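You operate a simulated robot arm through the tools that you are given. There is no shell and no other tool.

You are at the controls of a simulated two-armed robot. One attempt, no reset.

Task
Take the round yellow brush and put it in the white juice pail. Put the pulp jug in the inside of the tap trough. Put the spare filter bowl on the silver ringed steel plate. Take the cap off the three-dot jar and lay it down on the top of the short parts bench. Take the round black brush and put it on top of the white wedge. Take the round purple brush and put it on the back strip of the steel bench. Put the striped teal cloth on the top of the motor bench. Pull the chill door open. Any order will do. Set down upright: pulp jug, spare filter bowl.

The check looks at the end state, three seconds after you hand in, the way a careful person would. Anything else that was tipped, shoved, dropped, spilled or broken makes it a failure. A push-on lid holds only when it is set on centred and level and pressed home; a screw cap is set on level and turned clockwise until tight. Flat cloth is picked up by pressing the open fingertips on it (5 to 10 N) and closing them slowly along it; thin cloth reads only 2 to 8 mm in the jaws.

Robot
Two 7-joint arms with two-finger parallel grippers on one trunk, on a base that moves. Base frame: it is fixed to the floor where the robot stands at the start and does not move with it; the origin is under the middle of the robot, x ahead of it, y to its left, z up. Readings come in m, degrees, newtons and seconds.
The left shoulder is at the start at [0.06, 0.143, 0.926], the right one opposite. With the tool pointing down near the work surface each hand reaches from about 0.32 to 0.74 m from the robot's upright axis, wherever it stands, measured 20 degrees to its own side. Places, roughly: back strip of the steel bench [1.6, 0.3, 0.9]; chill door [-5.2, -6.2, 0.6]; inside of the tap trough [-4.2, -4, 0.7]; pulp jug [-5.75, -6.5, 1]; ringed steel plate (13x6x2 cm) [-5.1, -8.8, 0.8]; round black brush (4x4x10 cm) [0.5, -7.9, 0.8]; round purple brush (4x4x10 cm) [3.8, -2.1, 0.8]; round yellow brush (4x4x10 cm) [-2.3, -0.9, 0.9]; spare filter bowl [-5.25, -9.25, 0.75]; striped teal cloth (9x7x3 cm) [3.7, -2.7, 0.8]; three-dot jar (5x5x10 cm) [0.2, -8.4, 0.8]; top of the motor bench [3.1, -3.4, 0.6]; white juice pail [-1.5, 0, 1]; white wedge (15x8x5 cm) [0.2, -8.2, 0.7]. Payload 1.57 kg a hand.
The tool frame of a hand sits at the grasp point between the pads (the TCP): z along the fingers, y along the line on which they close. The tips reach 0.03 m beyond it. Largest opening 0.11 m; finger width 0.024, thickness 0.012; the body of the gripper, 0.048 by 0.112 m, starts 0.078 m behind the TCP.
Orientation is told as [roll, pitch, yaw] about the base's x, y, z axes, in that order, counted from this pose: with the fingers straight down and closing along the base's y, the tool's x points along the base's -x, its y along +y and its z along -z.

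Tools
- The arms move only by the tool play_rows. It takes "left_commands", "right_commands" or both (then of equal length, played together; a hand with none holds still); each is a list of rows, each a list of 7 numbers: the shift along the tool's x, y, z in mm, then the turn, a rotation vector about the tool's x, y, z in degrees, then the opening, from 0 (shut) to 1 (fully open). In form: [[dx, dy, dz, wx, wy, wz, fingers], ...]. A call has 1 to 20 rows; each row shifts and turns the commanded pose from where the row before left it, along the tool's axes as they then stand. Rows are played at 5 a second. More than 0.05 m and 8.6 degrees between two rows, or a gripper value outside its range, and nothing of the call is played. A pose out of reach is approached as far as the arm can. The call stops where the force on the tool passes 40 N (or 10 N more than at its start, if that is more) or the arm is blocked; 0.2 s more then pass. The fingers move at their own pace (about 0.045 m/s each) and stop on an object; they squeeze with about 32 N. The grip force told is the motor's: it shows also when the fingers shut on nothing. Time passes only in rows, and 0.2 s behind the last, so rows that do not move let the fingers close. It gives the time, the measured TCP pose, the force on the tool (base axes), the opening and the grip force at its end, in the units of the frame above (readings bear some noise), with the torque about the TCP (base axes, N m) and any sound that the robot's microphone picked up, and new pictures: "pictures" is both (left out), scene, wrist or none (wrist: the cameras of the hands that moved).
- Cameras (640 x 400 px; columns grow to the right, rows downward): "scene" is now at [0.0512, 0.0175, 1.5478]; the picture's right is [0.20, -0.98, 0.00], its down [-0.63, -0.13, -0.77] and it looks along [0.75, 0.15, -0.64] (base axes); focal length 262 px, centre (320, 200). "left" rides on the left gripper at [0.07, -0.016, -0.141] in its tool frame; the picture's right is [0.23, 0.97, 0.00], its down [-0.85, 0.20, -0.48] and it looks along [-0.47, 0.11, 0.88] (tool axes); focal length 222 px, centre (320, 200). "right" rides on the right gripper at [0.07, 0.016, -0.141] in its tool frame; the picture's right is [-0.23, 0.97, 0.00], its down [-0.86, -0.20, -0.48] and it looks along [-0.47, -0.11, 0.88] (tool axes); focal length 222 px, centre (320, 200). There is no depth. A picture from a camera that has moved, and an enlarged one, comes with that camera's place and axes in the base frame and with its lens.
- slide_trunk(by): slides the trunk up (or, below 0, down) by that many m; the arms and the scene camera ride with it, the base frame stays. It gives what a move gives, with no picture.
- steer(legs): drives the robot by 1 to 6 legs, each [ahead, left, turn to the left] in m, m and degrees, along the robot's own axes; the way and the turn of a leg run together, so that a leg with both is an arc; at most 1.5 m and 180 degrees a leg. The arms and the cameras ride along, it lands a little off, and it stops where it bumps. It gives what a move gives, and a new picture of the scene camera.
- head_to(pan, tilt): turns the head with the scene camera to pan (to the left, within 86 degrees either way) and tilt (down, from -29 to 69), counted from straight ahead of the robot. It gives what a move gives, and a new picture of the scene camera.
- inspect(camera, box): a new picture of the part [left, top, right, bottom] of that camera's present view, enlarged. No time passes.
- close_job(): hands the job in; it is judged then, once.

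Places have to be worked out from the pictures, the camera data and where the tool is seen. Open the grippers and draw the arms clear of the work before you hand the job in, unless the task says otherwise.

The tools are called as a command line: name --argument value ..., lists and objects as JSON in quotes. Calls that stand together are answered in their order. play_rows: Moves the arms, as the interface text tells. Its arguments: {"type":"object","properties":{"left_commands":{"type":"array"},"right_commands":{"type":"array"},"pictures":{"type":"string","enum":["both","scene","wrist","none"]}},"required":[]} The other tools are called the same way: slide_trunk (by) moves the trunk up or down; steer (legs) drives the base; head_to (pan, tilt) turns the head that bears the scene camera; inspect (camera, box) takes an enlarged picture of a part of a camera's view; close_job () hands the job in.

At the start:

```text
time: 0.0
left_eef_pos: [0.5192, 0.2611, 1.0698]
left_ee_rot: [0.0, 0.0, -0.1]
left_contact_force: [-0.1, 1.0, -0.5]
left_wrist_torque: [-0.05, -0.01, 0.01]
left_gripper_width: 0.1103
left_grip_force: 0.1
right_eef_pos: [0.4121, -0.2091, 1.0243]
right_ee_rot: [-0.1, 0.0, 0.0]
right_contact_force: [-0.2, -0.5, -1.7]
right_wrist_torque: [0.01, 0.0, 0.0]
right_gripper_width: 0.1104
right_grip_force: 0.0
trunk travel left (down, up): [-0.525, 0.065]
robot x, y, heading: [0.0016, 0.0042, 0.0]
head pan, tilt (commanded): [11.4, 39.8]
```

scene: 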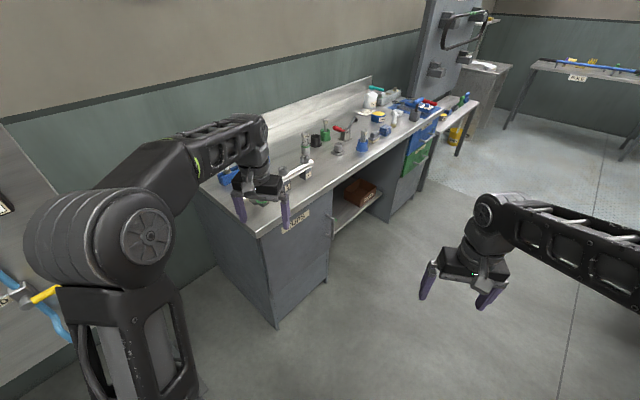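
right: 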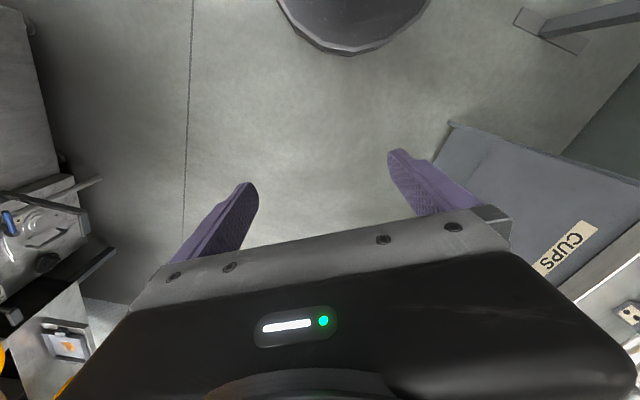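
left: 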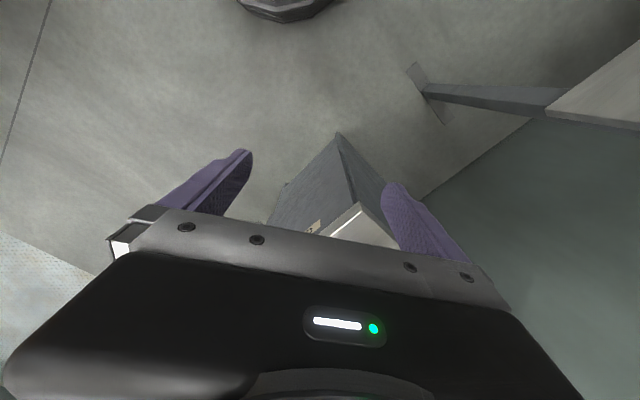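

I begin by looking around: the steel bench is ahead-left. I turn the head to survey the room before driving.

head_to --pan -40 --tilt 15

head_to --pan -86 --tilt 15

head_to --pan 86 --tilt 15

head_to --pan 20 --tilt 15

```text
time: 1.2
left_eef_pos: [0.5185, 0.2631, 1.0688]
left_ee_rot: [0.0, 0.0, 0.1]
left_contact_force: [0.4, -0.6, -0.2]
left_wrist_torque: [0.02, -0.04, 0.03]
left_gripper_width: 0.11
left_grip_force: 0.0
right_eef_pos: [0.4105, -0.2079, 1.0231]
right_ee_rot: [0.0, -0.1, 0.0]
right_contact_force: [0.7, 0.2, -0.1]
right_wrist_torque: [-0.02, 0.02, 0.03]
right_gripper_width: 0.1101
right_grip_force: 0.1
trunk travel left (down, up): [-0.525, 0.065]
robot x, y, heading: [-0.0011, -0.0011, -0.2]
head pan, tilt (commanded): [-40.0, 15.0]
camera scene: at [0.0393, -0.0594, 1.5871], right [-0.64, -0.77, 0.0], down [-0.2, 0.17, -0.97], along [0.74, -0.62, -0.26], focal length 262 px, centre (320, 200)
```

scene: 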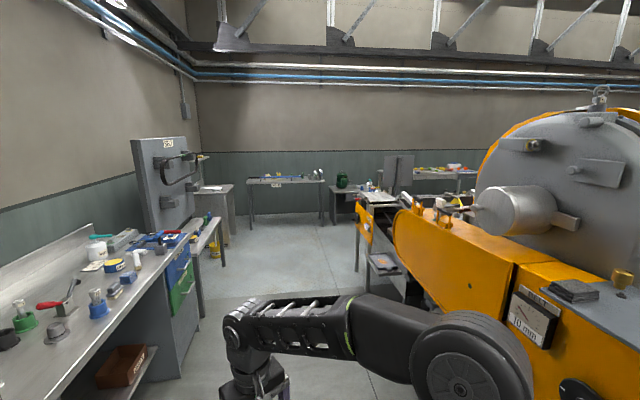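

```text
time: 2.3
left_eef_pos: [0.5184, 0.263, 1.07]
left_ee_rot: [0.0, 0.1, 0.0]
left_contact_force: [-0.3, 1.2, -0.2]
left_wrist_torque: [0.01, 0.0, -0.01]
left_gripper_width: 0.1096
left_grip_force: 0.1
right_eef_pos: [0.4117, -0.208, 1.0244]
right_ee_rot: [0.0, 0.0, 0.0]
right_contact_force: [-0.5, 0.5, 0.5]
right_wrist_torque: [0.0, -0.03, -0.01]
right_gripper_width: 0.11
right_grip_force: 0.0
trunk travel left (down, up): [-0.525, 0.065]
robot x, y, heading: [-0.0028, 0.0, 0.1]
head pan, tilt (commanded): [-85.9, 15.0]
camera scene: at [-0.0256, -0.0926, 1.5872], right [-1.0, -0.07, 0.0], down [-0.02, 0.26, -0.97], along [0.07, -0.96, -0.26], focal length 262 px, centre (320, 200)
```

scene: 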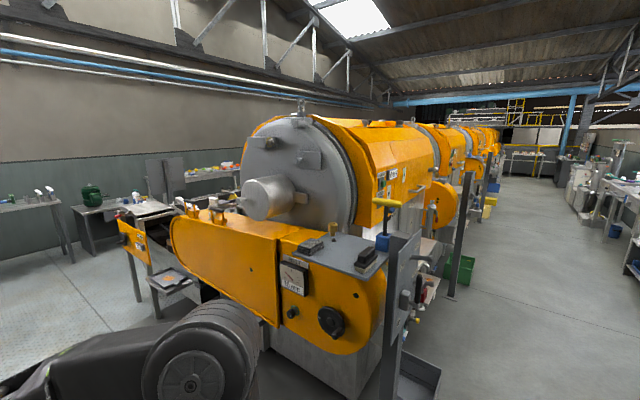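

```text
time: 4.9
left_eef_pos: [0.5185, 0.2629, 1.0689]
left_ee_rot: [0.1, 0.0, 0.1]
left_contact_force: [-0.5, 0.1, -0.9]
left_wrist_torque: [0.03, 0.0, 0.01]
left_gripper_width: 0.1102
left_grip_force: 0.0
right_eef_pos: [0.4107, -0.2085, 1.0221]
right_ee_rot: [0.0, 0.1, 0.0]
right_contact_force: [-0.1, -0.4, 0.2]
right_wrist_torque: [0.0, -0.02, 0.0]
right_gripper_width: 0.1101
right_grip_force: 0.0
trunk travel left (down, up): [-0.525, 0.065]
robot x, y, heading: [0.0018, -0.0015, -0.1]
head pan, tilt (commanded): [85.9, 15.0]
camera scene: at [-0.0256, 0.0938, 1.5872], right [1.0, -0.07, 0.0], down [-0.02, -0.26, -0.97], along [0.07, 0.96, -0.26], focal length 262 px, centre (320, 200)
```

scene: 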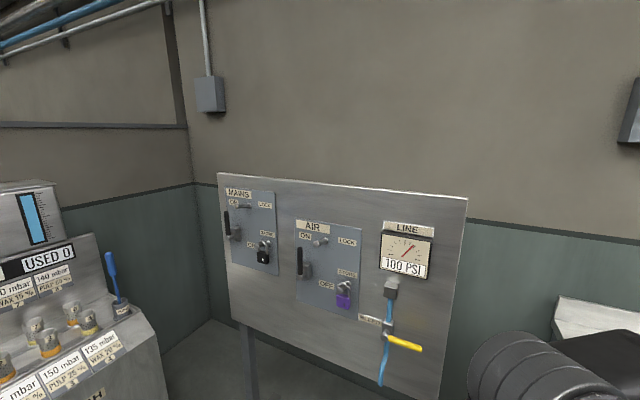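

```text
time: 6.3
left_eef_pos: [0.5181, 0.262, 1.0684]
left_ee_rot: [-0.1, 0.0, 0.0]
left_contact_force: [-0.4, 0.5, 0.0]
left_wrist_torque: [0.01, 0.03, -0.02]
left_gripper_width: 0.1098
left_grip_force: 0.1
right_eef_pos: [0.4113, -0.2082, 1.0239]
right_ee_rot: [0.0, -0.1, 0.0]
right_contact_force: [-0.9, 0.0, 0.5]
right_wrist_torque: [0.03, -0.02, -0.01]
right_gripper_width: 0.1099
right_grip_force: 0.1
trunk travel left (down, up): [-0.525, 0.065]
robot x, y, heading: [0.0018, -0.0017, -0.0]
head pan, tilt (commanded): [20.0, 15.0]
camera scene: at [0.0555, 0.0326, 1.5872], right [0.34, -0.94, 0.0], down [-0.24, -0.09, -0.97], along [0.91, 0.33, -0.26], focal length 262 px, centre (320, 200)
```

scene: 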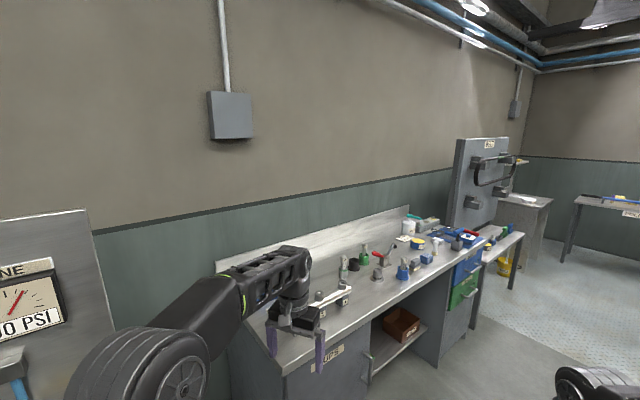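

The room is large: steel bench ahead-left, orange machine to my right, panels behind-left. I check the free floor near me before turning around.

head_to --pan -75 --tilt 50

head_to --pan 75 --tilt 50

head_to --pan 0 --tilt 60

```text
time: 8.0
left_eef_pos: [0.5181, 0.2628, 1.0699]
left_ee_rot: [0.0, 0.0, -0.1]
left_contact_force: [0.2, -0.4, 0.3]
left_wrist_torque: [0.0, 0.01, 0.01]
left_gripper_width: 0.1097
left_grip_force: 0.0
right_eef_pos: [0.4119, -0.2079, 1.0228]
right_ee_rot: [0.2, -0.1, 0.0]
right_contact_force: [-0.5, 0.3, 0.8]
right_wrist_torque: [0.01, 0.03, -0.03]
right_gripper_width: 0.1099
right_grip_force: 0.0
trunk travel left (down, up): [-0.525, 0.065]
robot x, y, heading: [-0.0005, -0.0016, 0.0]
head pan, tilt (commanded): [-75.0, 50.0]
camera scene: at [-0.0123, -0.0738, 1.5335], right [-0.97, -0.26, 0.0], down [-0.2, 0.74, -0.64], along [0.17, -0.62, -0.77], focal length 262 px, centre (320, 200)
```

scene: 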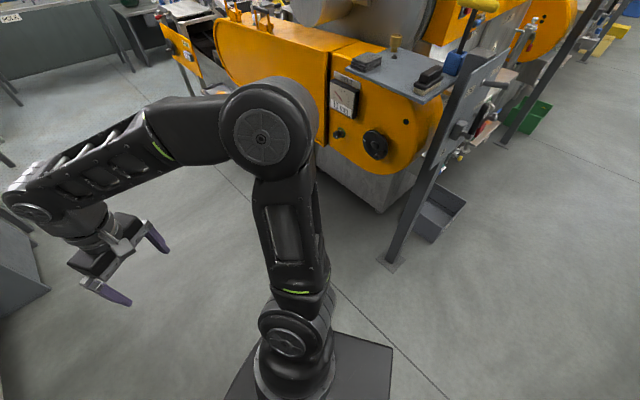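

```text
time: 10.4
left_eef_pos: [0.519, 0.2625, 1.0685]
left_ee_rot: [0.0, 0.0, 0.0]
left_contact_force: [-0.1, 0.0, 0.1]
left_wrist_torque: [-0.02, -0.01, -0.02]
left_gripper_width: 0.1098
left_grip_force: 0.1
right_eef_pos: [0.4121, -0.2094, 1.0238]
right_ee_rot: [0.1, 0.0, 0.0]
right_contact_force: [-0.7, -0.5, 0.0]
right_wrist_torque: [0.0, -0.03, -0.01]
right_gripper_width: 0.1102
right_grip_force: 0.1
trunk travel left (down, up): [-0.525, 0.065]
robot x, y, heading: [0.0011, 0.0011, -0.0]
head pan, tilt (commanded): [75.0, 50.0]
camera scene: at [-0.0123, 0.075, 1.5334], right [0.97, -0.26, 0.0], down [-0.2, -0.74, -0.64], along [0.17, 0.62, -0.77], focal length 262 px, centre (320, 200)
```

scene: 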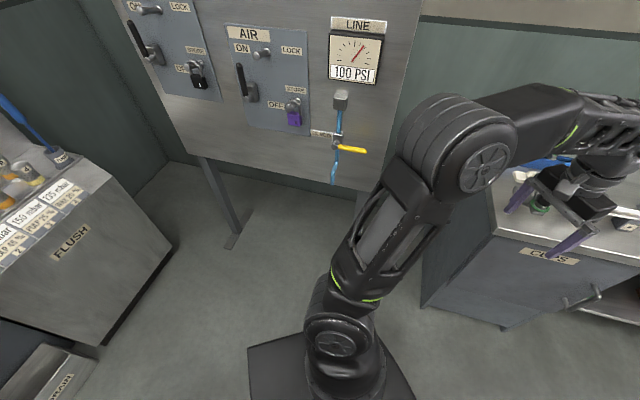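

```text
time: 11.8
left_eef_pos: [0.5186, 0.2631, 1.0702]
left_ee_rot: [0.0, -0.1, -0.1]
left_contact_force: [0.3, -0.2, -0.4]
left_wrist_torque: [0.03, 0.0, -0.01]
left_gripper_width: 0.11
left_grip_force: 0.1
right_eef_pos: [0.4118, -0.2078, 1.0228]
right_ee_rot: [0.1, 0.0, 0.0]
right_contact_force: [-0.1, 0.9, 0.1]
right_wrist_torque: [0.0, -0.02, 0.02]
right_gripper_width: 0.1099
right_grip_force: 0.1
trunk travel left (down, up): [-0.525, 0.065]
robot x, y, heading: [-0.0038, 0.0013, 0.2]
head pan, tilt (commanded): [0.0, 60.0]
camera scene: at [0.0344, 0.0007, 1.5209], right [0.0, -1.0, 0.0], down [-0.87, 0.0, -0.5], along [0.5, 0.0, -0.87], focal length 262 px, centre (320, 200)
```

scene: 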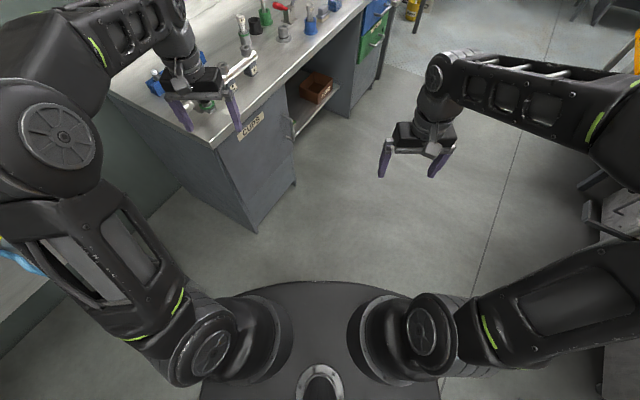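

The floor around me is clear within about 0.9 m. I turn right in place to look behind, toward the yellow brush and the juice pail.

steer --legs '[[0, 0, -170]]'

head_to --pan 0 --tilt 25

```text
time: 18.9
left_eef_pos: [-0.423, -0.3967, 1.0692]
left_ee_rot: [0.1, 0.1, -163.6]
left_contact_force: [0.4, -1.0, -0.7]
left_wrist_torque: [0.02, -0.02, 0.04]
left_gripper_width: 0.11
left_grip_force: 0.1
right_eef_pos: [-0.4533, 0.0832, 1.0226]
right_ee_rot: [-0.1, 0.0, -163.6]
right_contact_force: [0.1, -0.1, -0.8]
right_wrist_torque: [0.0, 0.0, -0.05]
right_gripper_width: 0.1099
right_grip_force: 0.1
trunk travel left (down, up): [-0.525, 0.065]
robot x, y, heading: [0.0013, -0.0021, -163.7]
head pan, tilt (commanded): [0.0, 60.0]
camera scene: at [-0.0377, -0.0097, 1.5209], right [-0.28, 0.96, 0.0], down [0.83, 0.24, -0.5], along [-0.48, -0.14, -0.87], focal length 262 px, centre (320, 200)
```

scene: 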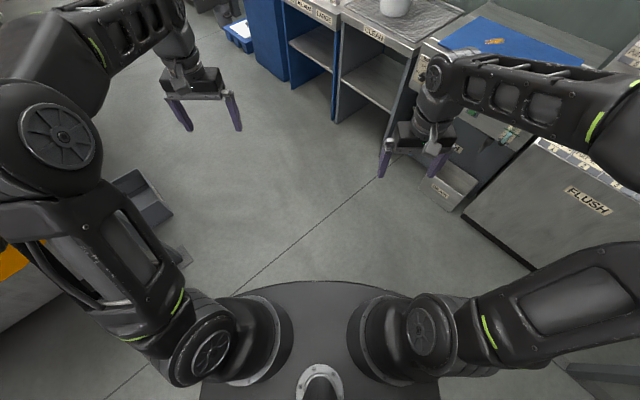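

```text
time: 19.9
left_eef_pos: [-0.424, -0.3986, 1.0703]
left_ee_rot: [0.0, 0.0, -163.6]
left_contact_force: [-0.5, 0.3, 0.4]
left_wrist_torque: [0.03, 0.02, 0.04]
left_gripper_width: 0.1101
left_grip_force: 0.0
right_eef_pos: [-0.4537, 0.0831, 1.0221]
right_ee_rot: [0.1, 0.0, -163.5]
right_contact_force: [-0.1, -0.1, 0.0]
right_wrist_torque: [-0.01, 0.04, -0.02]
right_gripper_width: 0.11
right_grip_force: 0.0
trunk travel left (down, up): [-0.525, 0.065]
robot x, y, heading: [0.0021, 0.003, -163.4]
head pan, tilt (commanded): [0.0, 25.0]
camera scene: at [-0.0621, -0.017, 1.5708], right [-0.28, 0.96, 0.0], down [0.41, 0.12, -0.91], along [-0.87, -0.26, -0.42], focal length 262 px, centre (320, 200)
```

scene: 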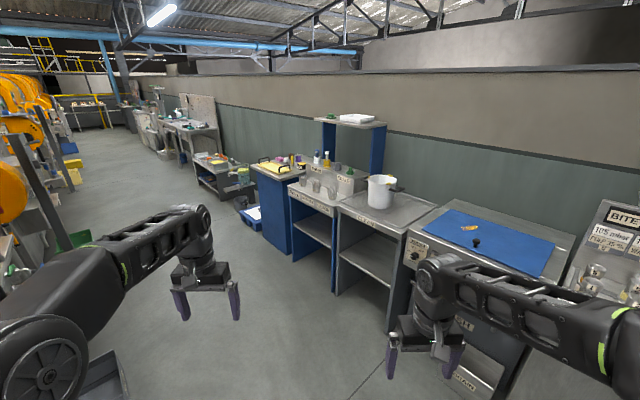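

The white pail stands on the counter behind-right; I zoom in on it and on the blue bench beyond for the yellow brush.

inspect --camera "scene" --box '[190, 100, 430, 250]'

inspect --camera "scene" --box '[0, 60, 240, 210]'

```text
2.67 times, centred on (310, 175) of scene
camera zoom: at [-0.0621, -0.017, 1.5708], right [-0.28, 0.96, 0.0], down [0.41, 0.12, -0.91], along [-0.87, -0.26, -0.42], focal length 698 px, centre (347, 267)
```

zoom: 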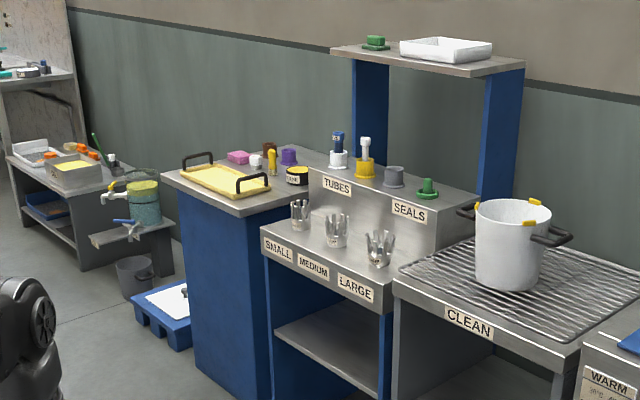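

```text
2.67 times, centred on (120, 135) of scene
camera zoom: at [-0.0621, -0.017, 1.5708], right [-0.28, 0.96, 0.0], down [0.41, 0.12, -0.91], along [-0.87, -0.26, -0.42], focal length 698 px, centre (853, 373)
```

zoom: 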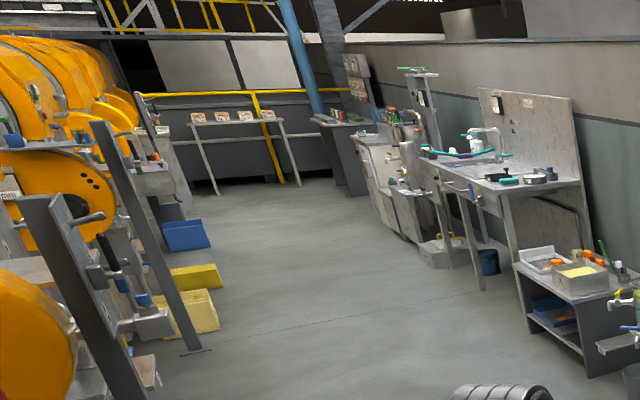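

The juice pail is on the CLEAN rack near (-1.46, -0.05), and a yellow item stands on the blue bench near (-2.25, -0.9). I drive around to face the blue bench.

steer --legs '[[0.7, 0, 0], [0, 0, 45], [1.25, 0, 0], [0, 0, -96]]'

```text
time: 35.9
left_eef_pos: [-1.8301, -1.2171, 1.0701]
left_ee_rot: [0.0, 0.0, 144.9]
left_contact_force: [0.0, -0.1, -0.2]
left_wrist_torque: [-0.02, 0.02, 0.02]
left_gripper_width: 0.11
left_grip_force: 0.1
right_eef_pos: [-1.4714, -0.8948, 1.0225]
right_ee_rot: [0.1, 0.0, 144.8]
right_contact_force: [0.5, -0.1, -0.3]
right_wrist_torque: [0.02, -0.02, 0.0]
right_gripper_width: 0.1102
right_grip_force: 0.1
trunk travel left (down, up): [-0.525, 0.065]
robot x, y, heading: [-1.2517, -1.2993, 144.9]
head pan, tilt (commanded): [0.0, 25.0]
camera scene: at [-1.3073, -1.2642, 1.5709], right [0.57, 0.82, 0.0], down [0.35, -0.24, -0.91], along [-0.74, 0.52, -0.42], focal length 262 px, centre (320, 200)
```

scene: 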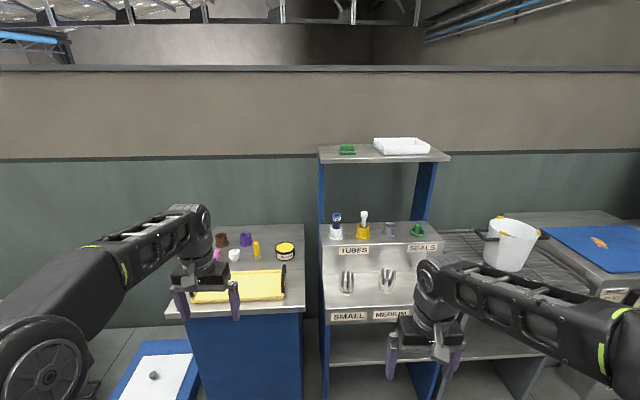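

I now face the blue bench squarely. I zoom in on its top to identify the yellow brush.

inspect --camera "scene" --box '[190, 195, 310, 270]'

inspect --camera "scene" --box '[310, 190, 470, 290]'

```text
5.33 times, centred on (250, 232) of scene
camera zoom: at [-1.3073, -1.2642, 1.5709], right [0.57, 0.82, 0.0], down [0.35, -0.24, -0.91], along [-0.74, 0.52, -0.42], focal length 1396 px, centre (693, 27)
```

zoom: 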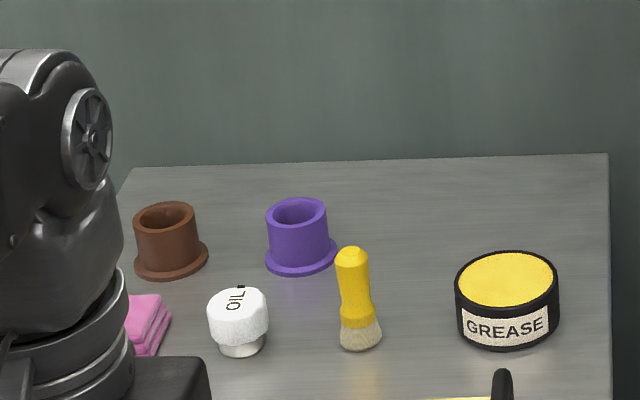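

```text
4.00 times, centred on (390, 240) of scene
camera zoom: at [-1.3073, -1.2642, 1.5709], right [0.57, 0.82, 0.0], down [0.35, -0.24, -0.91], along [-0.74, 0.52, -0.42], focal length 1047 px, centre (40, 40)
```

zoom: 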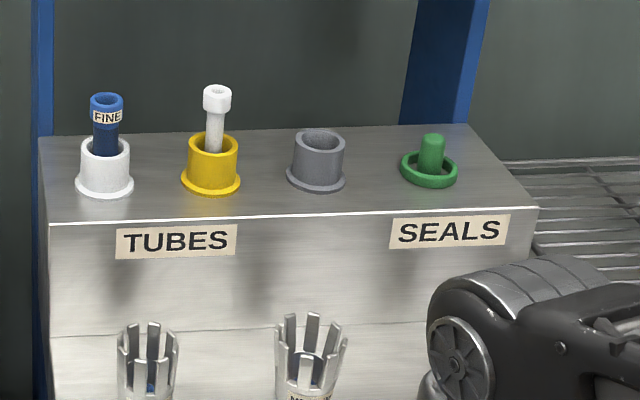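

The yellow brush stands bristles-down at about (-2.29, -0.93), bench top about z=0.80. I raise the right hand clear, then drive up so the left hand can reach it.

play_rows --right_commands '[[0, 0, -45, 0, 0, 0, 1], [0, 0, -45, 0, 0, 0, 1], [0, 0, -45, 0, 0, 0, 1], [0, 0, -45, 0, 0, 0, 1]]' --left_commands '[[0, 0, -20, 0, 0, 0, 1], [0, 0, -20, 0, 0, 0, 1], [0, 0, 0, 0, 0, 0, 1], [0, 0, 0, 0, 0, 0, 1]]' --pictures "none"

steer --legs '[[0.38, 0.08, 0]]'

head_to --pan 20 --tilt 45

```text
time: 36.9
left_eef_pos: [-1.8291, -1.2188, 1.0908]
left_ee_rot: [0.0, -0.1, 144.9]
left_contact_force: [-0.5, -0.3, -0.4]
left_wrist_torque: [0.02, 0.0, -0.02]
left_gripper_width: 0.1102
left_grip_force: 0.0
left hand out of reach, approached as far as the arm can: row 2
right_eef_pos: [-1.4726, -0.8882, 1.1135]
right_ee_rot: [0.1, -1.1, 144.6]
right_contact_force: [0.5, -0.6, -0.4]
right_wrist_torque: [-0.01, -0.01, 0.04]
right_gripper_width: 0.1098
right_grip_force: 0.1
right hand out of reach, approached as far as the arm can: row 2, 3, 4
trunk travel left (down, up): [-0.525, 0.065]
robot x, y, heading: [-1.2554, -1.3012, 144.7]
head pan, tilt (commanded): [0.0, 25.0]
```

```text
time: 39.3
left_eef_pos: [-2.1887, -1.059, 1.089]
left_ee_rot: [0.0, 0.0, 144.6]
left_contact_force: [-1.5, 0.9, -0.3]
left_wrist_torque: [0.0, -0.01, 0.03]
left_gripper_width: 0.1101
left_grip_force: 0.0
right_eef_pos: [-1.8304, -0.7321, 1.1142]
right_ee_rot: [0.0, -1.1, 144.2]
right_contact_force: [0.2, 0.4, 0.3]
right_wrist_torque: [-0.01, -0.03, 0.04]
right_gripper_width: 0.11
right_grip_force: 0.0
trunk travel left (down, up): [-0.525, 0.065]
robot x, y, heading: [-1.6118, -1.1439, 144.7]
head pan, tilt (commanded): [0.0, 25.0]
camera scene: at [-1.6666, -1.1082, 1.5709], right [0.58, 0.82, 0.0], down [0.35, -0.25, -0.91], along [-0.74, 0.52, -0.42], focal length 262 px, centre (320, 200)
```

scene: 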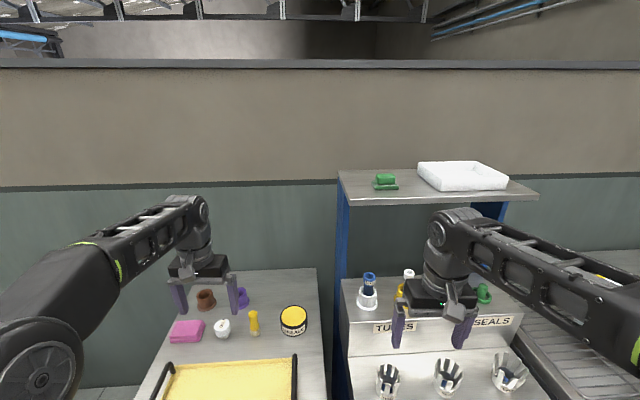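

```text
time: 40.1
left_eef_pos: [-2.1882, -1.0605, 1.0895]
left_ee_rot: [0.0, 0.0, 144.5]
left_contact_force: [-1.4, 1.0, 0.4]
left_wrist_torque: [-0.01, -0.03, -0.02]
left_gripper_width: 0.1101
left_grip_force: 0.0
right_eef_pos: [-1.828, -0.7325, 1.1136]
right_ee_rot: [0.1, -1.0, 144.3]
right_contact_force: [0.7, 0.4, -0.2]
right_wrist_torque: [-0.01, -0.02, 0.01]
right_gripper_width: 0.11
right_grip_force: 0.0
trunk travel left (down, up): [-0.525, 0.065]
robot x, y, heading: [-1.6111, -1.1436, 144.6]
head pan, tilt (commanded): [20.0, 45.0]
camera scene: at [-1.669, -1.1403, 1.5404], right [0.27, 0.96, 0.0], down [0.68, -0.19, -0.71], along [-0.68, 0.19, -0.71], focal length 262 px, centre (320, 200)
```

scene: 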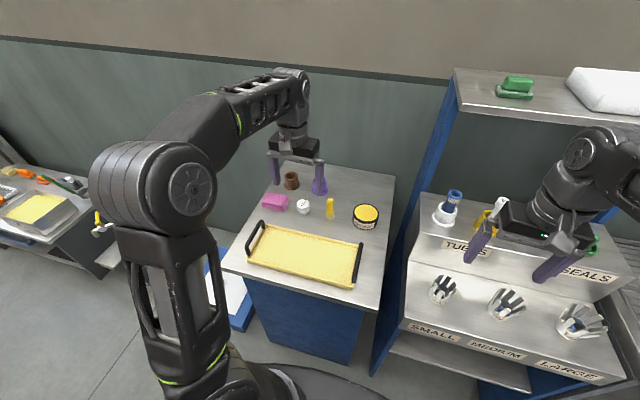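

Now close to the bench; I zoom in to triangulate the yellow brush.

inspect --camera "scene" --box '[270, 160, 390, 235]'

inspect --camera "left" --box '[0, 0, 640, 400]'

```text
5.33 times, centred on (330, 198) of scene
camera zoom: at [-1.669, -1.1403, 1.5404], right [0.27, 0.96, 0.0], down [0.68, -0.19, -0.71], along [-0.68, 0.19, -0.71], focal length 1396 px, centre (267, 213)
```

zoom: 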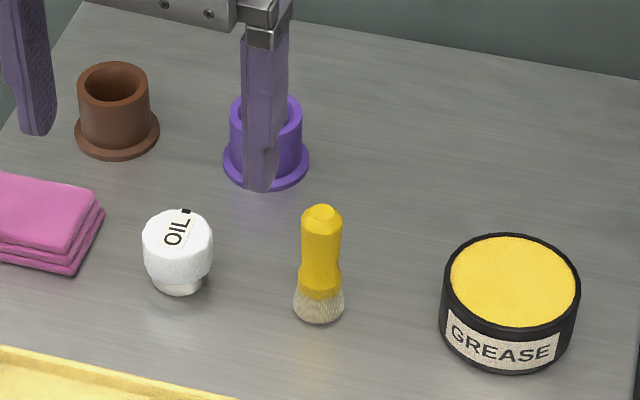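

```text
1.00 times, centred on (320, 200) of left (not enlarged: the box is as wide or as high as the picture)
camera zoom: at [-2.1216, -1.0859, 1.2312], right [-0.38, -0.93, 0.0], down [-0.81, 0.33, 0.48], along [-0.44, 0.18, -0.88], focal length 222 px, centre (320, 200)
```

zoom: 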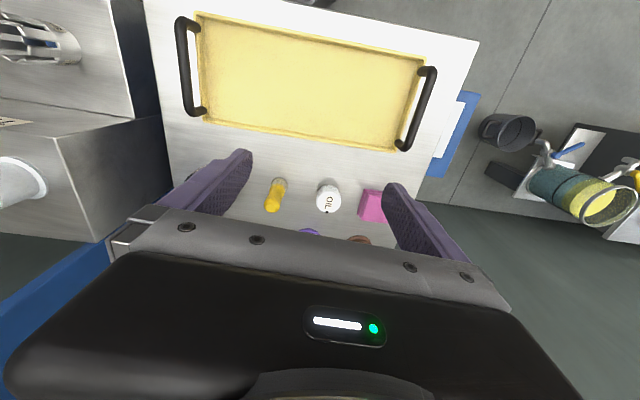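

Triangulation puts the brush at (-2.28, -0.934) with its base at z≈0.80. I lower the left hand to 0.97 and move it over the brush, then check the wrist view.

play_rows --left_commands '[[0, 0, 40, 0, 0, 0, 0.6], [0, 0, 40, 0, 0, 0, 0.6], [0, 0, 40, 0, 0, 0, 0.6], [-36.5, -12.7, 0, 0, 0, 0, 0.6], [-36.5, -12.7, 0, 0, 0, 0, 0.6], [-36.5, -12.7, 0, 0, 0, 0, 0.6], [-36.5, -12.7, 0, 0, 0, 0, 0.6], [0, 0, 0, 0, 0, 0, 0.6]]'

```text
time: 42.0
left_eef_pos: [-2.2759, -0.9339, 0.9713]
left_ee_rot: [0.0, 0.0, 144.6]
left_contact_force: [0.0, 0.0, -0.3]
left_wrist_torque: [-0.01, 0.03, 0.0]
left_gripper_width: 0.0659
left_grip_force: 0.0
right_eef_pos: [-1.8287, -0.7326, 1.1141]
right_ee_rot: [0.1, -1.1, 144.4]
right_contact_force: [-0.4, -0.6, -0.4]
right_wrist_torque: [-0.04, 0.0, -0.02]
right_gripper_width: 0.11
right_grip_force: 0.1
trunk travel left (down, up): [-0.525, 0.065]
robot x, y, heading: [-1.6129, -1.1462, 144.8]
head pan, tilt (commanded): [20.0, 45.0]
camera scene: at [-1.6685, -1.1409, 1.5404], right [0.27, 0.96, 0.0], down [0.68, -0.19, -0.71], along [-0.68, 0.19, -0.71], focal length 262 px, centre (320, 200)
camera left: at [-2.2112, -0.961, 1.1123], right [-0.38, -0.93, 0.0], down [-0.81, 0.33, 0.48], along [-0.44, 0.18, -0.88], focal length 222 px, centre (320, 200)
```

scene: 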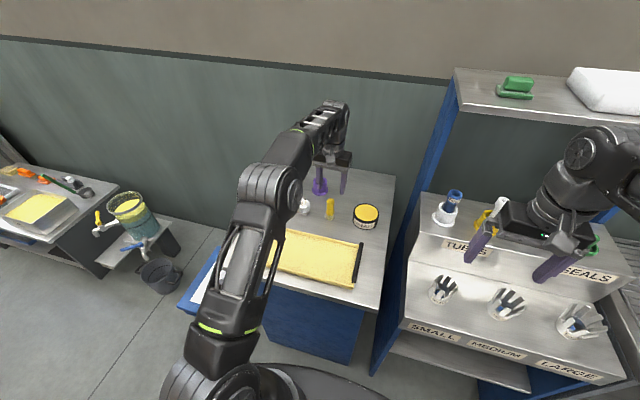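
left: 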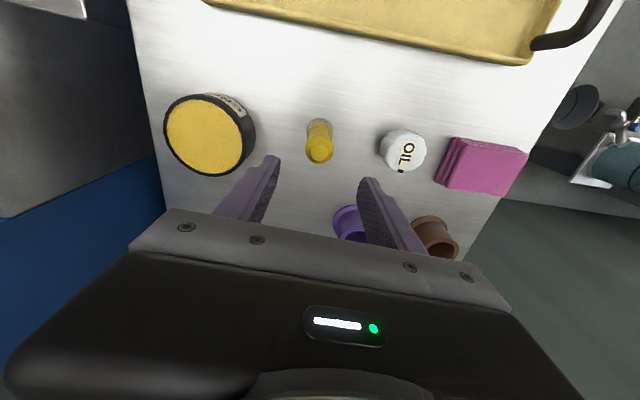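

The brush is centred between the fingers but about 9 mm nearer the robot than the TCP. I correct, descend to z≈0.865 and close.

play_rows --left_commands '[[9, 0, 0, 0, 0, 0, 0.6], [0, 0, 35, 0, 0, 0, 0.6], [0, 0, 35, 0, 0, 0, 0.6], [0, 0, 36, 0, 0, 0, 0.6], [0, 0, 0, 0, 0, 0, 0.6], [0, 0, 0, 0, 0, 0, 0], [0, 0, 0, 0, 0, 0, 0], [0, 0, 0, 0, 0, 0, 0], [0, 0, 0, 0, 0, 0, 0], [0, 0, 0, 0, 0, 0, 0]]'

```text
time: 44.1
left_eef_pos: [-2.2712, -0.9382, 0.8648]
left_ee_rot: [-0.1, 0.1, 144.6]
left_contact_force: [-0.4, -0.5, -0.7]
left_wrist_torque: [-0.04, -0.01, -0.02]
left_gripper_width: 0.0299
left_grip_force: 32.4
right_eef_pos: [-1.8282, -0.7318, 1.113]
right_ee_rot: [0.2, -1.0, 144.4]
right_contact_force: [-0.3, -0.1, -0.1]
right_wrist_torque: [0.01, -0.03, 0.02]
right_gripper_width: 0.1103
right_grip_force: 0.2
trunk travel left (down, up): [-0.525, 0.065]
robot x, y, heading: [-1.6132, -1.1453, 144.3]
head pan, tilt (commanded): [20.0, 45.0]
camera scene: at [-1.669, -1.1403, 1.5403], right [0.27, 0.96, 0.0], down [0.68, -0.19, -0.71], along [-0.68, 0.19, -0.71], focal length 262 px, centre (320, 200)
camera left: at [-2.2043, -0.9641, 1.0065], right [-0.38, -0.93, 0.0], down [-0.81, 0.33, 0.48], along [-0.44, 0.18, -0.88], focal length 222 px, centre (320, 200)
```

scene: 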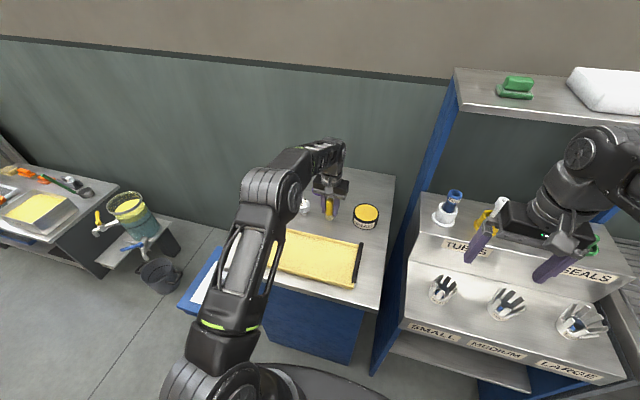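
left: 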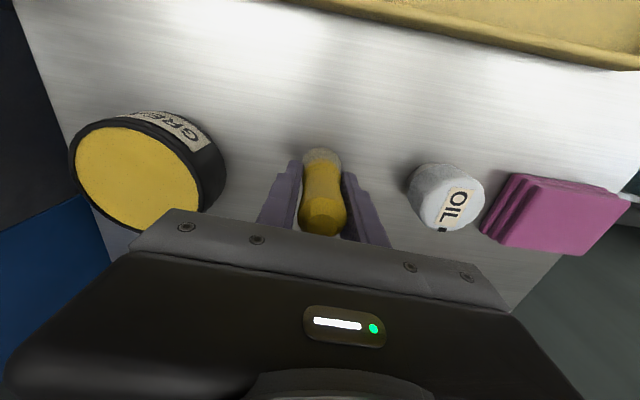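

Brush held (30 mm, 32 N). I lift it straight up, retract the hand, and raise the trunk so the brush will clear the pail rim.

play_rows --left_commands '[[0, 0, -40, 0, 0, 0, 0], [0, 0, -40, 0, 0, 0, 0], [0, 0, -40, 0, 0, 0, 0], [0, 0, -40, 0, 0, 0, 0], [40, 0, -20, 0, 0, 0, 0], [40, 0, 0, 0, 0, 0, 0], [40, 0, 0, 0, 0, 0, 0], [40, 0, 0, 0, 0, 0, 0], [40, 0, 0, 0, 0, 0, 0], [0, 0, 0, 0, 0, 0, 0]]' --pictures "wrist"

slide_trunk --by 0.06

steer --legs '[[-0.45, 0, 0], [0, 0, 15.4], [0, -1.3, 0]]'

```text
time: 46.4
left_eef_pos: [-2.1089, -1.0529, 1.0056]
left_ee_rot: [0.0, 0.0, 144.7]
left_contact_force: [-1.0, 0.2, -1.2]
left_wrist_torque: [0.02, -0.03, 0.01]
left_gripper_width: 0.0303
left_grip_force: 31.8
left hand out of reach, approached as far as the arm can: row 4
right_eef_pos: [-1.8292, -0.7318, 1.1137]
right_ee_rot: [0.2, -0.9, 144.3]
right_contact_force: [-0.1, 0.1, -0.3]
right_wrist_torque: [-0.01, 0.0, -0.03]
right_gripper_width: 0.1101
right_grip_force: 0.0
trunk travel left (down, up): [-0.525, 0.065]
robot x, y, heading: [-1.6126, -1.1437, 144.6]
head pan, tilt (commanded): [20.0, 45.0]
camera left: at [-2.0427, -1.0785, 1.1466], right [-0.38, -0.93, 0.0], down [-0.81, 0.33, 0.48], along [-0.44, 0.18, -0.88], focal length 222 px, centre (320, 200)
```

left: 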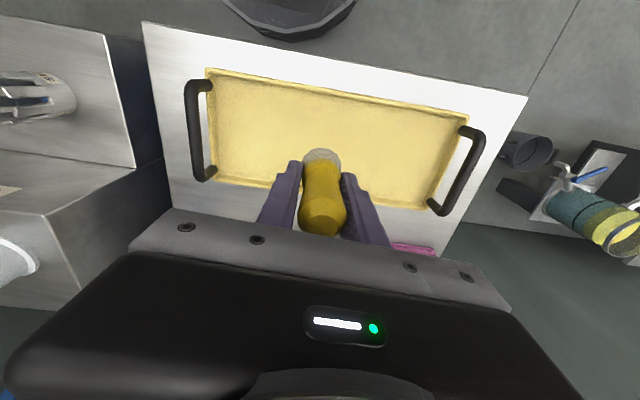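

```text
time: 47.4
left_eef_pos: [-2.1096, -1.0525, 1.0657]
left_ee_rot: [0.0, 0.0, 144.5]
left_contact_force: [0.1, -0.2, -0.4]
left_wrist_torque: [-0.02, 0.01, 0.02]
left_gripper_width: 0.03
left_grip_force: 32.1
right_eef_pos: [-1.8297, -0.7325, 1.1738]
right_ee_rot: [0.1, -1.0, 144.3]
right_contact_force: [-0.6, -0.5, -0.3]
right_wrist_torque: [0.01, 0.02, 0.03]
right_gripper_width: 0.11
right_grip_force: 0.0
trunk travel left (down, up): [-0.585, 0.005]
robot x, y, heading: [-1.6143, -1.1454, 144.6]
head pan, tilt (commanded): [20.0, 45.0]
```

```text
time: 57.2
left_eef_pos: [-1.2994, -0.222, 1.0645]
left_ee_rot: [0.0, 0.0, 161.1]
left_contact_force: [-1.0, 0.5, -0.7]
left_wrist_torque: [0.0, -0.01, -0.01]
left_gripper_width: 0.0294
left_grip_force: 31.9
right_eef_pos: [-1.1204, 0.1641, 1.1736]
right_ee_rot: [0.1, -1.1, 160.7]
right_contact_force: [0.2, 0.5, -0.3]
right_wrist_torque: [0.0, 0.02, 0.01]
right_gripper_width: 0.11
right_grip_force: 0.0
trunk travel left (down, up): [-0.585, 0.005]
robot x, y, heading: [-0.7985, -0.1709, 161.1]
head pan, tilt (commanded): [20.0, 45.0]
camera scene: at [-0.8523, -0.1806, 1.6003], right [-0.02, 1.0, 0.0], down [0.71, 0.01, -0.71], along [-0.71, -0.01, -0.71], focal length 262 px, centre (320, 200)
```

scene: 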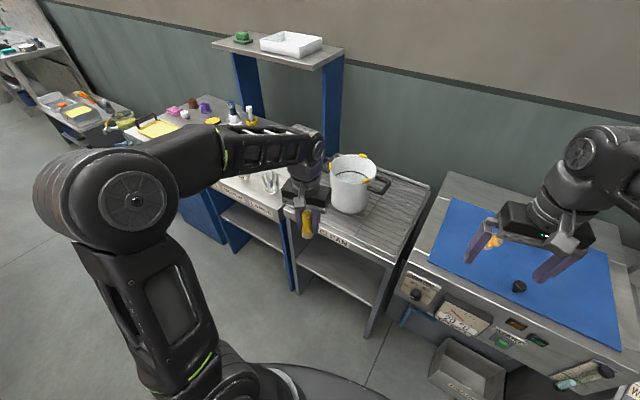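

The pail is now right in front-left of me. I zoom in on it to fix its centre and rim.

inspect --camera "scene" --box '[280, 130, 440, 230]'

```text
4.00 times, centred on (360, 180) of scene
camera zoom: at [-0.8523, -0.1806, 1.6003], right [-0.02, 1.0, 0.0], down [0.71, 0.01, -0.71], along [-0.71, -0.01, -0.71], focal length 1047 px, centre (160, 280)
```

zoom: 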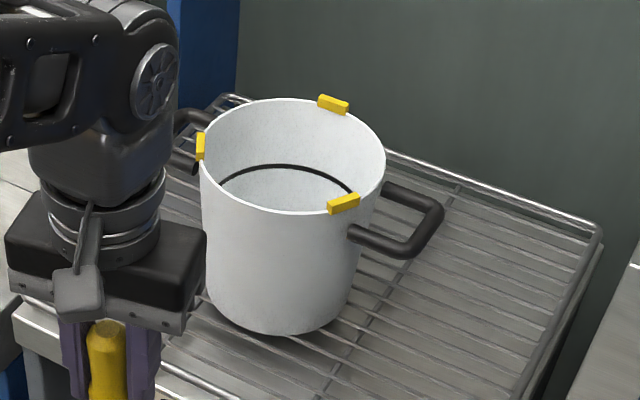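

The pail's rim centre is near (-1.56, -0.08), rim z≈1.035, diameter ~0.16. I raise the left hand well above rim height before driving closer.

play_rows --left_commands '[[30, -20, -35, 0, 0, 0, 0], [30, -20, -35, 0, 0, 0, 0], [0, 0, -20, 0, 0, 0, 0], [0, 0, 0, 0, 0, 0, 0]]' --pictures "none"

```text
refused: row 1 steps farther than a row can; nothing moved
```

Row too long; I split it into smaller steps.

play_rows --left_commands '[[20, -10, -30, 0, 0, 0, 0], [20, -10, -30, 0, 0, 0, 0], [20, -10, -20, 0, 0, 0, 0], [0, -10, -10, 0, 0, 0, 0], [0, 0, 0, 0, 0, 0, 0]]' --pictures "none"

```text
time: 58.4
left_eef_pos: [-1.2299, -0.2028, 1.1572]
left_ee_rot: [0.0, 0.1, 161.1]
left_contact_force: [0.2, -0.1, -1.2]
left_wrist_torque: [0.01, 0.0, -0.01]
left_gripper_width: 0.0294
left_grip_force: 32.2
right_eef_pos: [-1.1208, 0.1635, 1.1738]
right_ee_rot: [0.2, -1.1, 160.8]
right_contact_force: [0.2, -0.5, -0.1]
right_wrist_torque: [0.01, -0.01, -0.04]
right_gripper_width: 0.1102
right_grip_force: 0.0
trunk travel left (down, up): [-0.585, 0.005]
robot x, y, heading: [-0.7945, -0.168, 161.1]
head pan, tilt (commanded): [20.0, 45.0]
```

Hand is at z=1.157, brush bottom about 1.09. I drive 0.2 m ahead.

steer --legs '[[0.21, 0, 0]]'

inspect --camera "scene" --box '[240, 170, 480, 320]'

inspect --camera "left" --box '[0, 0, 640, 400]'

```text
time: 60.1
left_eef_pos: [-1.4323, -0.1334, 1.1564]
left_ee_rot: [-0.1, 0.1, 161.1]
left_contact_force: [0.0, 0.2, -0.8]
left_wrist_torque: [-0.01, -0.03, 0.0]
left_gripper_width: 0.0298
left_grip_force: 31.7
right_eef_pos: [-1.3242, 0.2335, 1.174]
right_ee_rot: [0.1, -1.0, 160.7]
right_contact_force: [0.3, -0.4, 0.6]
right_wrist_torque: [-0.01, -0.03, -0.03]
right_gripper_width: 0.1101
right_grip_force: 0.0
trunk travel left (down, up): [-0.585, 0.005]
robot x, y, heading: [-0.9957, -0.1016, 161.1]
head pan, tilt (commanded): [20.0, 45.0]
camera scene: at [-1.055, -0.1116, 1.6003], right [-0.02, 1.0, 0.0], down [0.71, 0.01, -0.71], along [-0.71, -0.01, -0.71], focal length 262 px, centre (320, 200)
```

scene: 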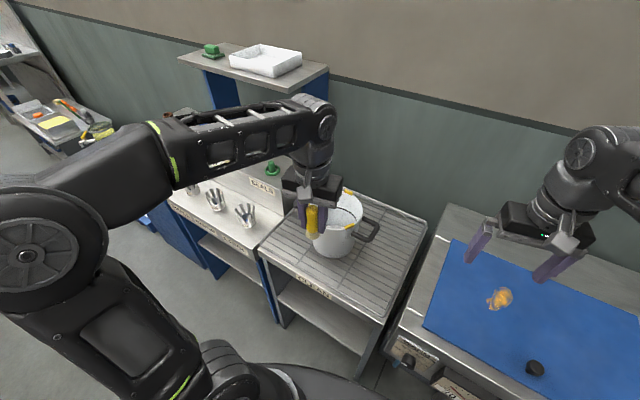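

```text
2.67 times, centred on (360, 245) of scene
camera zoom: at [-1.055, -0.1116, 1.6003], right [-0.02, 1.0, 0.0], down [0.71, 0.01, -0.71], along [-0.71, -0.01, -0.71], focal length 698 px, centre (213, 80)
```

zoom: 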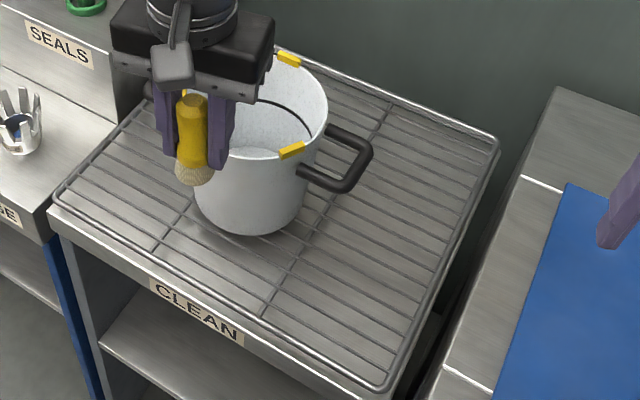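

```text
1.00 times, centred on (320, 200) of left (not enlarged: the box is as wide or as high as the picture)
camera zoom: at [-1.3618, -0.141, 1.2973], right [-0.1, -0.99, 0.0], down [-0.87, 0.09, 0.48], along [-0.48, 0.05, -0.88], focal length 222 px, centre (320, 200)
```

zoom: 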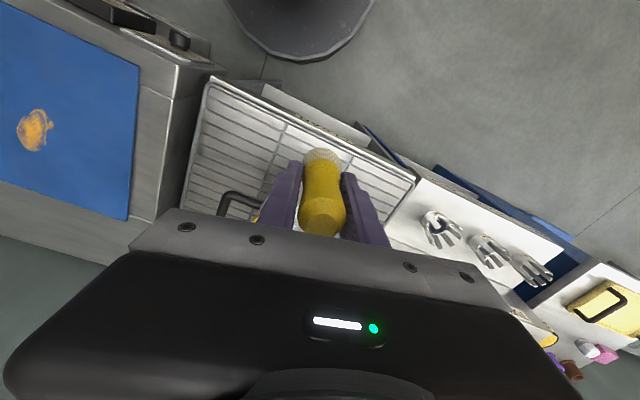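

Pail centre refined to (-1.577, -0.078), i.e. 0.154 m further forward. I move the brush over it at z≈1.135 and check.

play_rows --left_commands '[[-38, -1, 5, 0, 0, 0, 0], [-38, -1, 5, 0, 0, 0, 0], [-38, -1, 5, 0, 0, 0, 0], [-38, -2, 5, 0, 0, 0, 0], [0, 0, 0, 0, 0, 0, 0], [0, 0, 0, 0, 0, 0, 0]]'

inspect --camera "scene" --box '[240, 170, 480, 320]'

```text
time: 61.5
left_eef_pos: [-1.5723, -0.0831, 1.1359]
left_ee_rot: [0.1, 0.0, 161.0]
left_contact_force: [-0.5, 0.3, -1.2]
left_wrist_torque: [-0.01, 0.01, -0.02]
left_gripper_width: 0.0296
left_grip_force: 32.0
right_eef_pos: [-1.3236, 0.2338, 1.1731]
right_ee_rot: [0.1, -1.0, 160.9]
right_contact_force: [-0.7, -0.3, -0.4]
right_wrist_torque: [0.02, -0.02, -0.04]
right_gripper_width: 0.1099
right_grip_force: 0.1
trunk travel left (down, up): [-0.585, 0.005]
robot x, y, heading: [-0.998, -0.1024, 161.0]
head pan, tilt (commanded): [20.0, 45.0]
camera scene: at [-1.0541, -0.1116, 1.6003], right [-0.02, 1.0, 0.0], down [0.71, 0.01, -0.71], along [-0.71, -0.01, -0.71], focal length 262 px, centre (320, 200)
camera left: at [-1.5021, -0.0893, 1.2772], right [-0.1, -0.99, 0.0], down [-0.87, 0.09, 0.48], along [-0.48, 0.05, -0.88], focal length 222 px, centre (320, 200)
```

scene: 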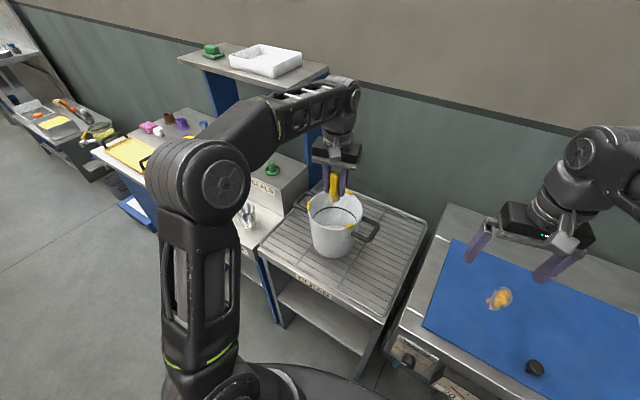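
left: 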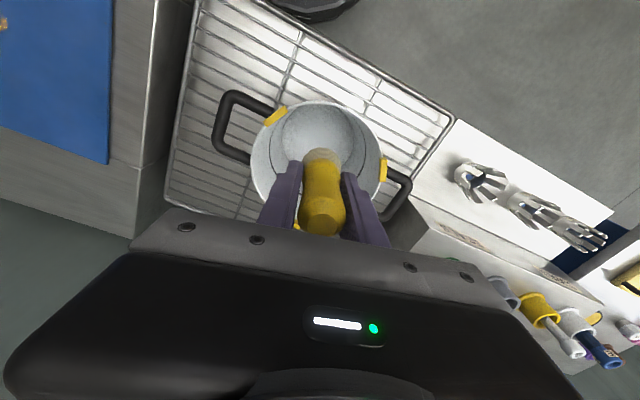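

```text
2.67 times, centred on (360, 245) of scene
camera zoom: at [-1.0541, -0.1116, 1.6003], right [-0.02, 1.0, 0.0], down [0.71, 0.01, -0.71], along [-0.71, -0.01, -0.71], focal length 698 px, centre (213, 80)
```

zoom: 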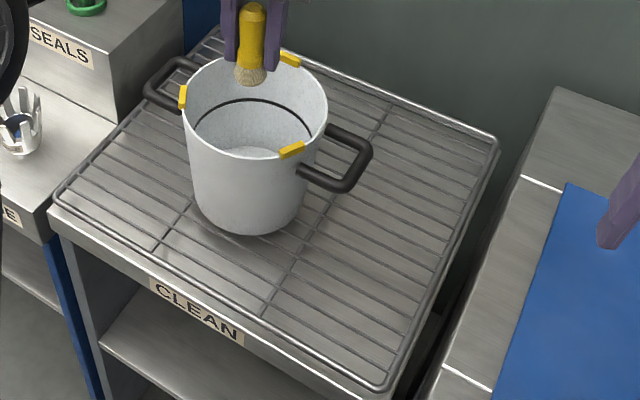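

The brush hangs inside the rim outline. I lower it 0.15 m into the pail with a small forward correction.

play_rows --left_commands '[[-3, 0, 30, 0, 0, 0, 0], [-3, 0, 30, 0, 0, 0, 0], [-3, 0, 30, 0, 0, 0, 0], [-1, 0, 30, 0, 0, 0, 0], [0, 0, 25, 0, 0, 0, 0], [0, 0, 0, 0, 0, 0, 0]]'

inspect --camera "scene" --box '[240, 170, 480, 320]'

```text
time: 62.9
left_eef_pos: [-1.5813, -0.0796, 0.991]
left_ee_rot: [0.0, 0.0, 161.1]
left_contact_force: [0.9, -0.4, -1.1]
left_wrist_torque: [-0.01, 0.0, -0.04]
left_gripper_width: 0.0295
left_grip_force: 31.8
right_eef_pos: [-1.3224, 0.2327, 1.173]
right_ee_rot: [0.1, -1.1, 160.7]
right_contact_force: [-0.3, 0.3, 0.4]
right_wrist_torque: [-0.01, -0.01, 0.01]
right_gripper_width: 0.1105
right_grip_force: 0.1
trunk travel left (down, up): [-0.585, 0.005]
robot x, y, heading: [-0.9997, -0.0998, 160.7]
head pan, tilt (commanded): [20.0, 45.0]
camera scene: at [-1.0533, -0.1122, 1.6004], right [-0.02, 1.0, 0.0], down [0.71, 0.01, -0.71], along [-0.71, -0.01, -0.71], focal length 262 px, centre (320, 200)
camera left: at [-1.511, -0.086, 1.1317], right [-0.1, -0.99, 0.0], down [-0.87, 0.09, 0.48], along [-0.48, 0.05, -0.88], focal length 222 px, centre (320, 200)
```

scene: 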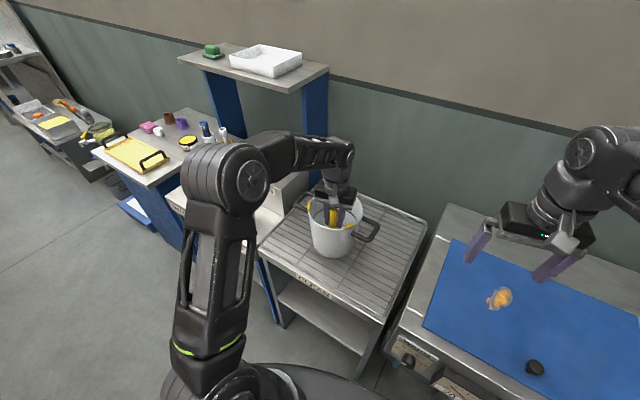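
left: 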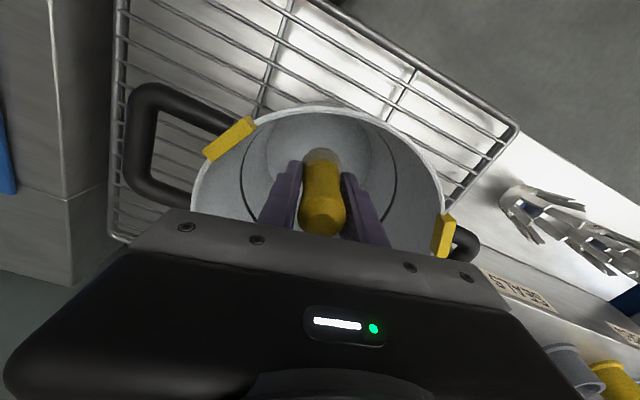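

```text
2.67 times, centred on (360, 245) of scene
camera zoom: at [-1.0533, -0.1122, 1.6004], right [-0.02, 1.0, 0.0], down [0.71, 0.01, -0.71], along [-0.71, -0.01, -0.71], focal length 698 px, centre (213, 80)
```

zoom: 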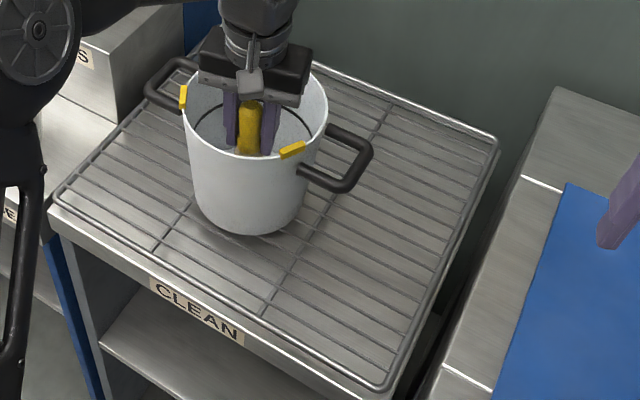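

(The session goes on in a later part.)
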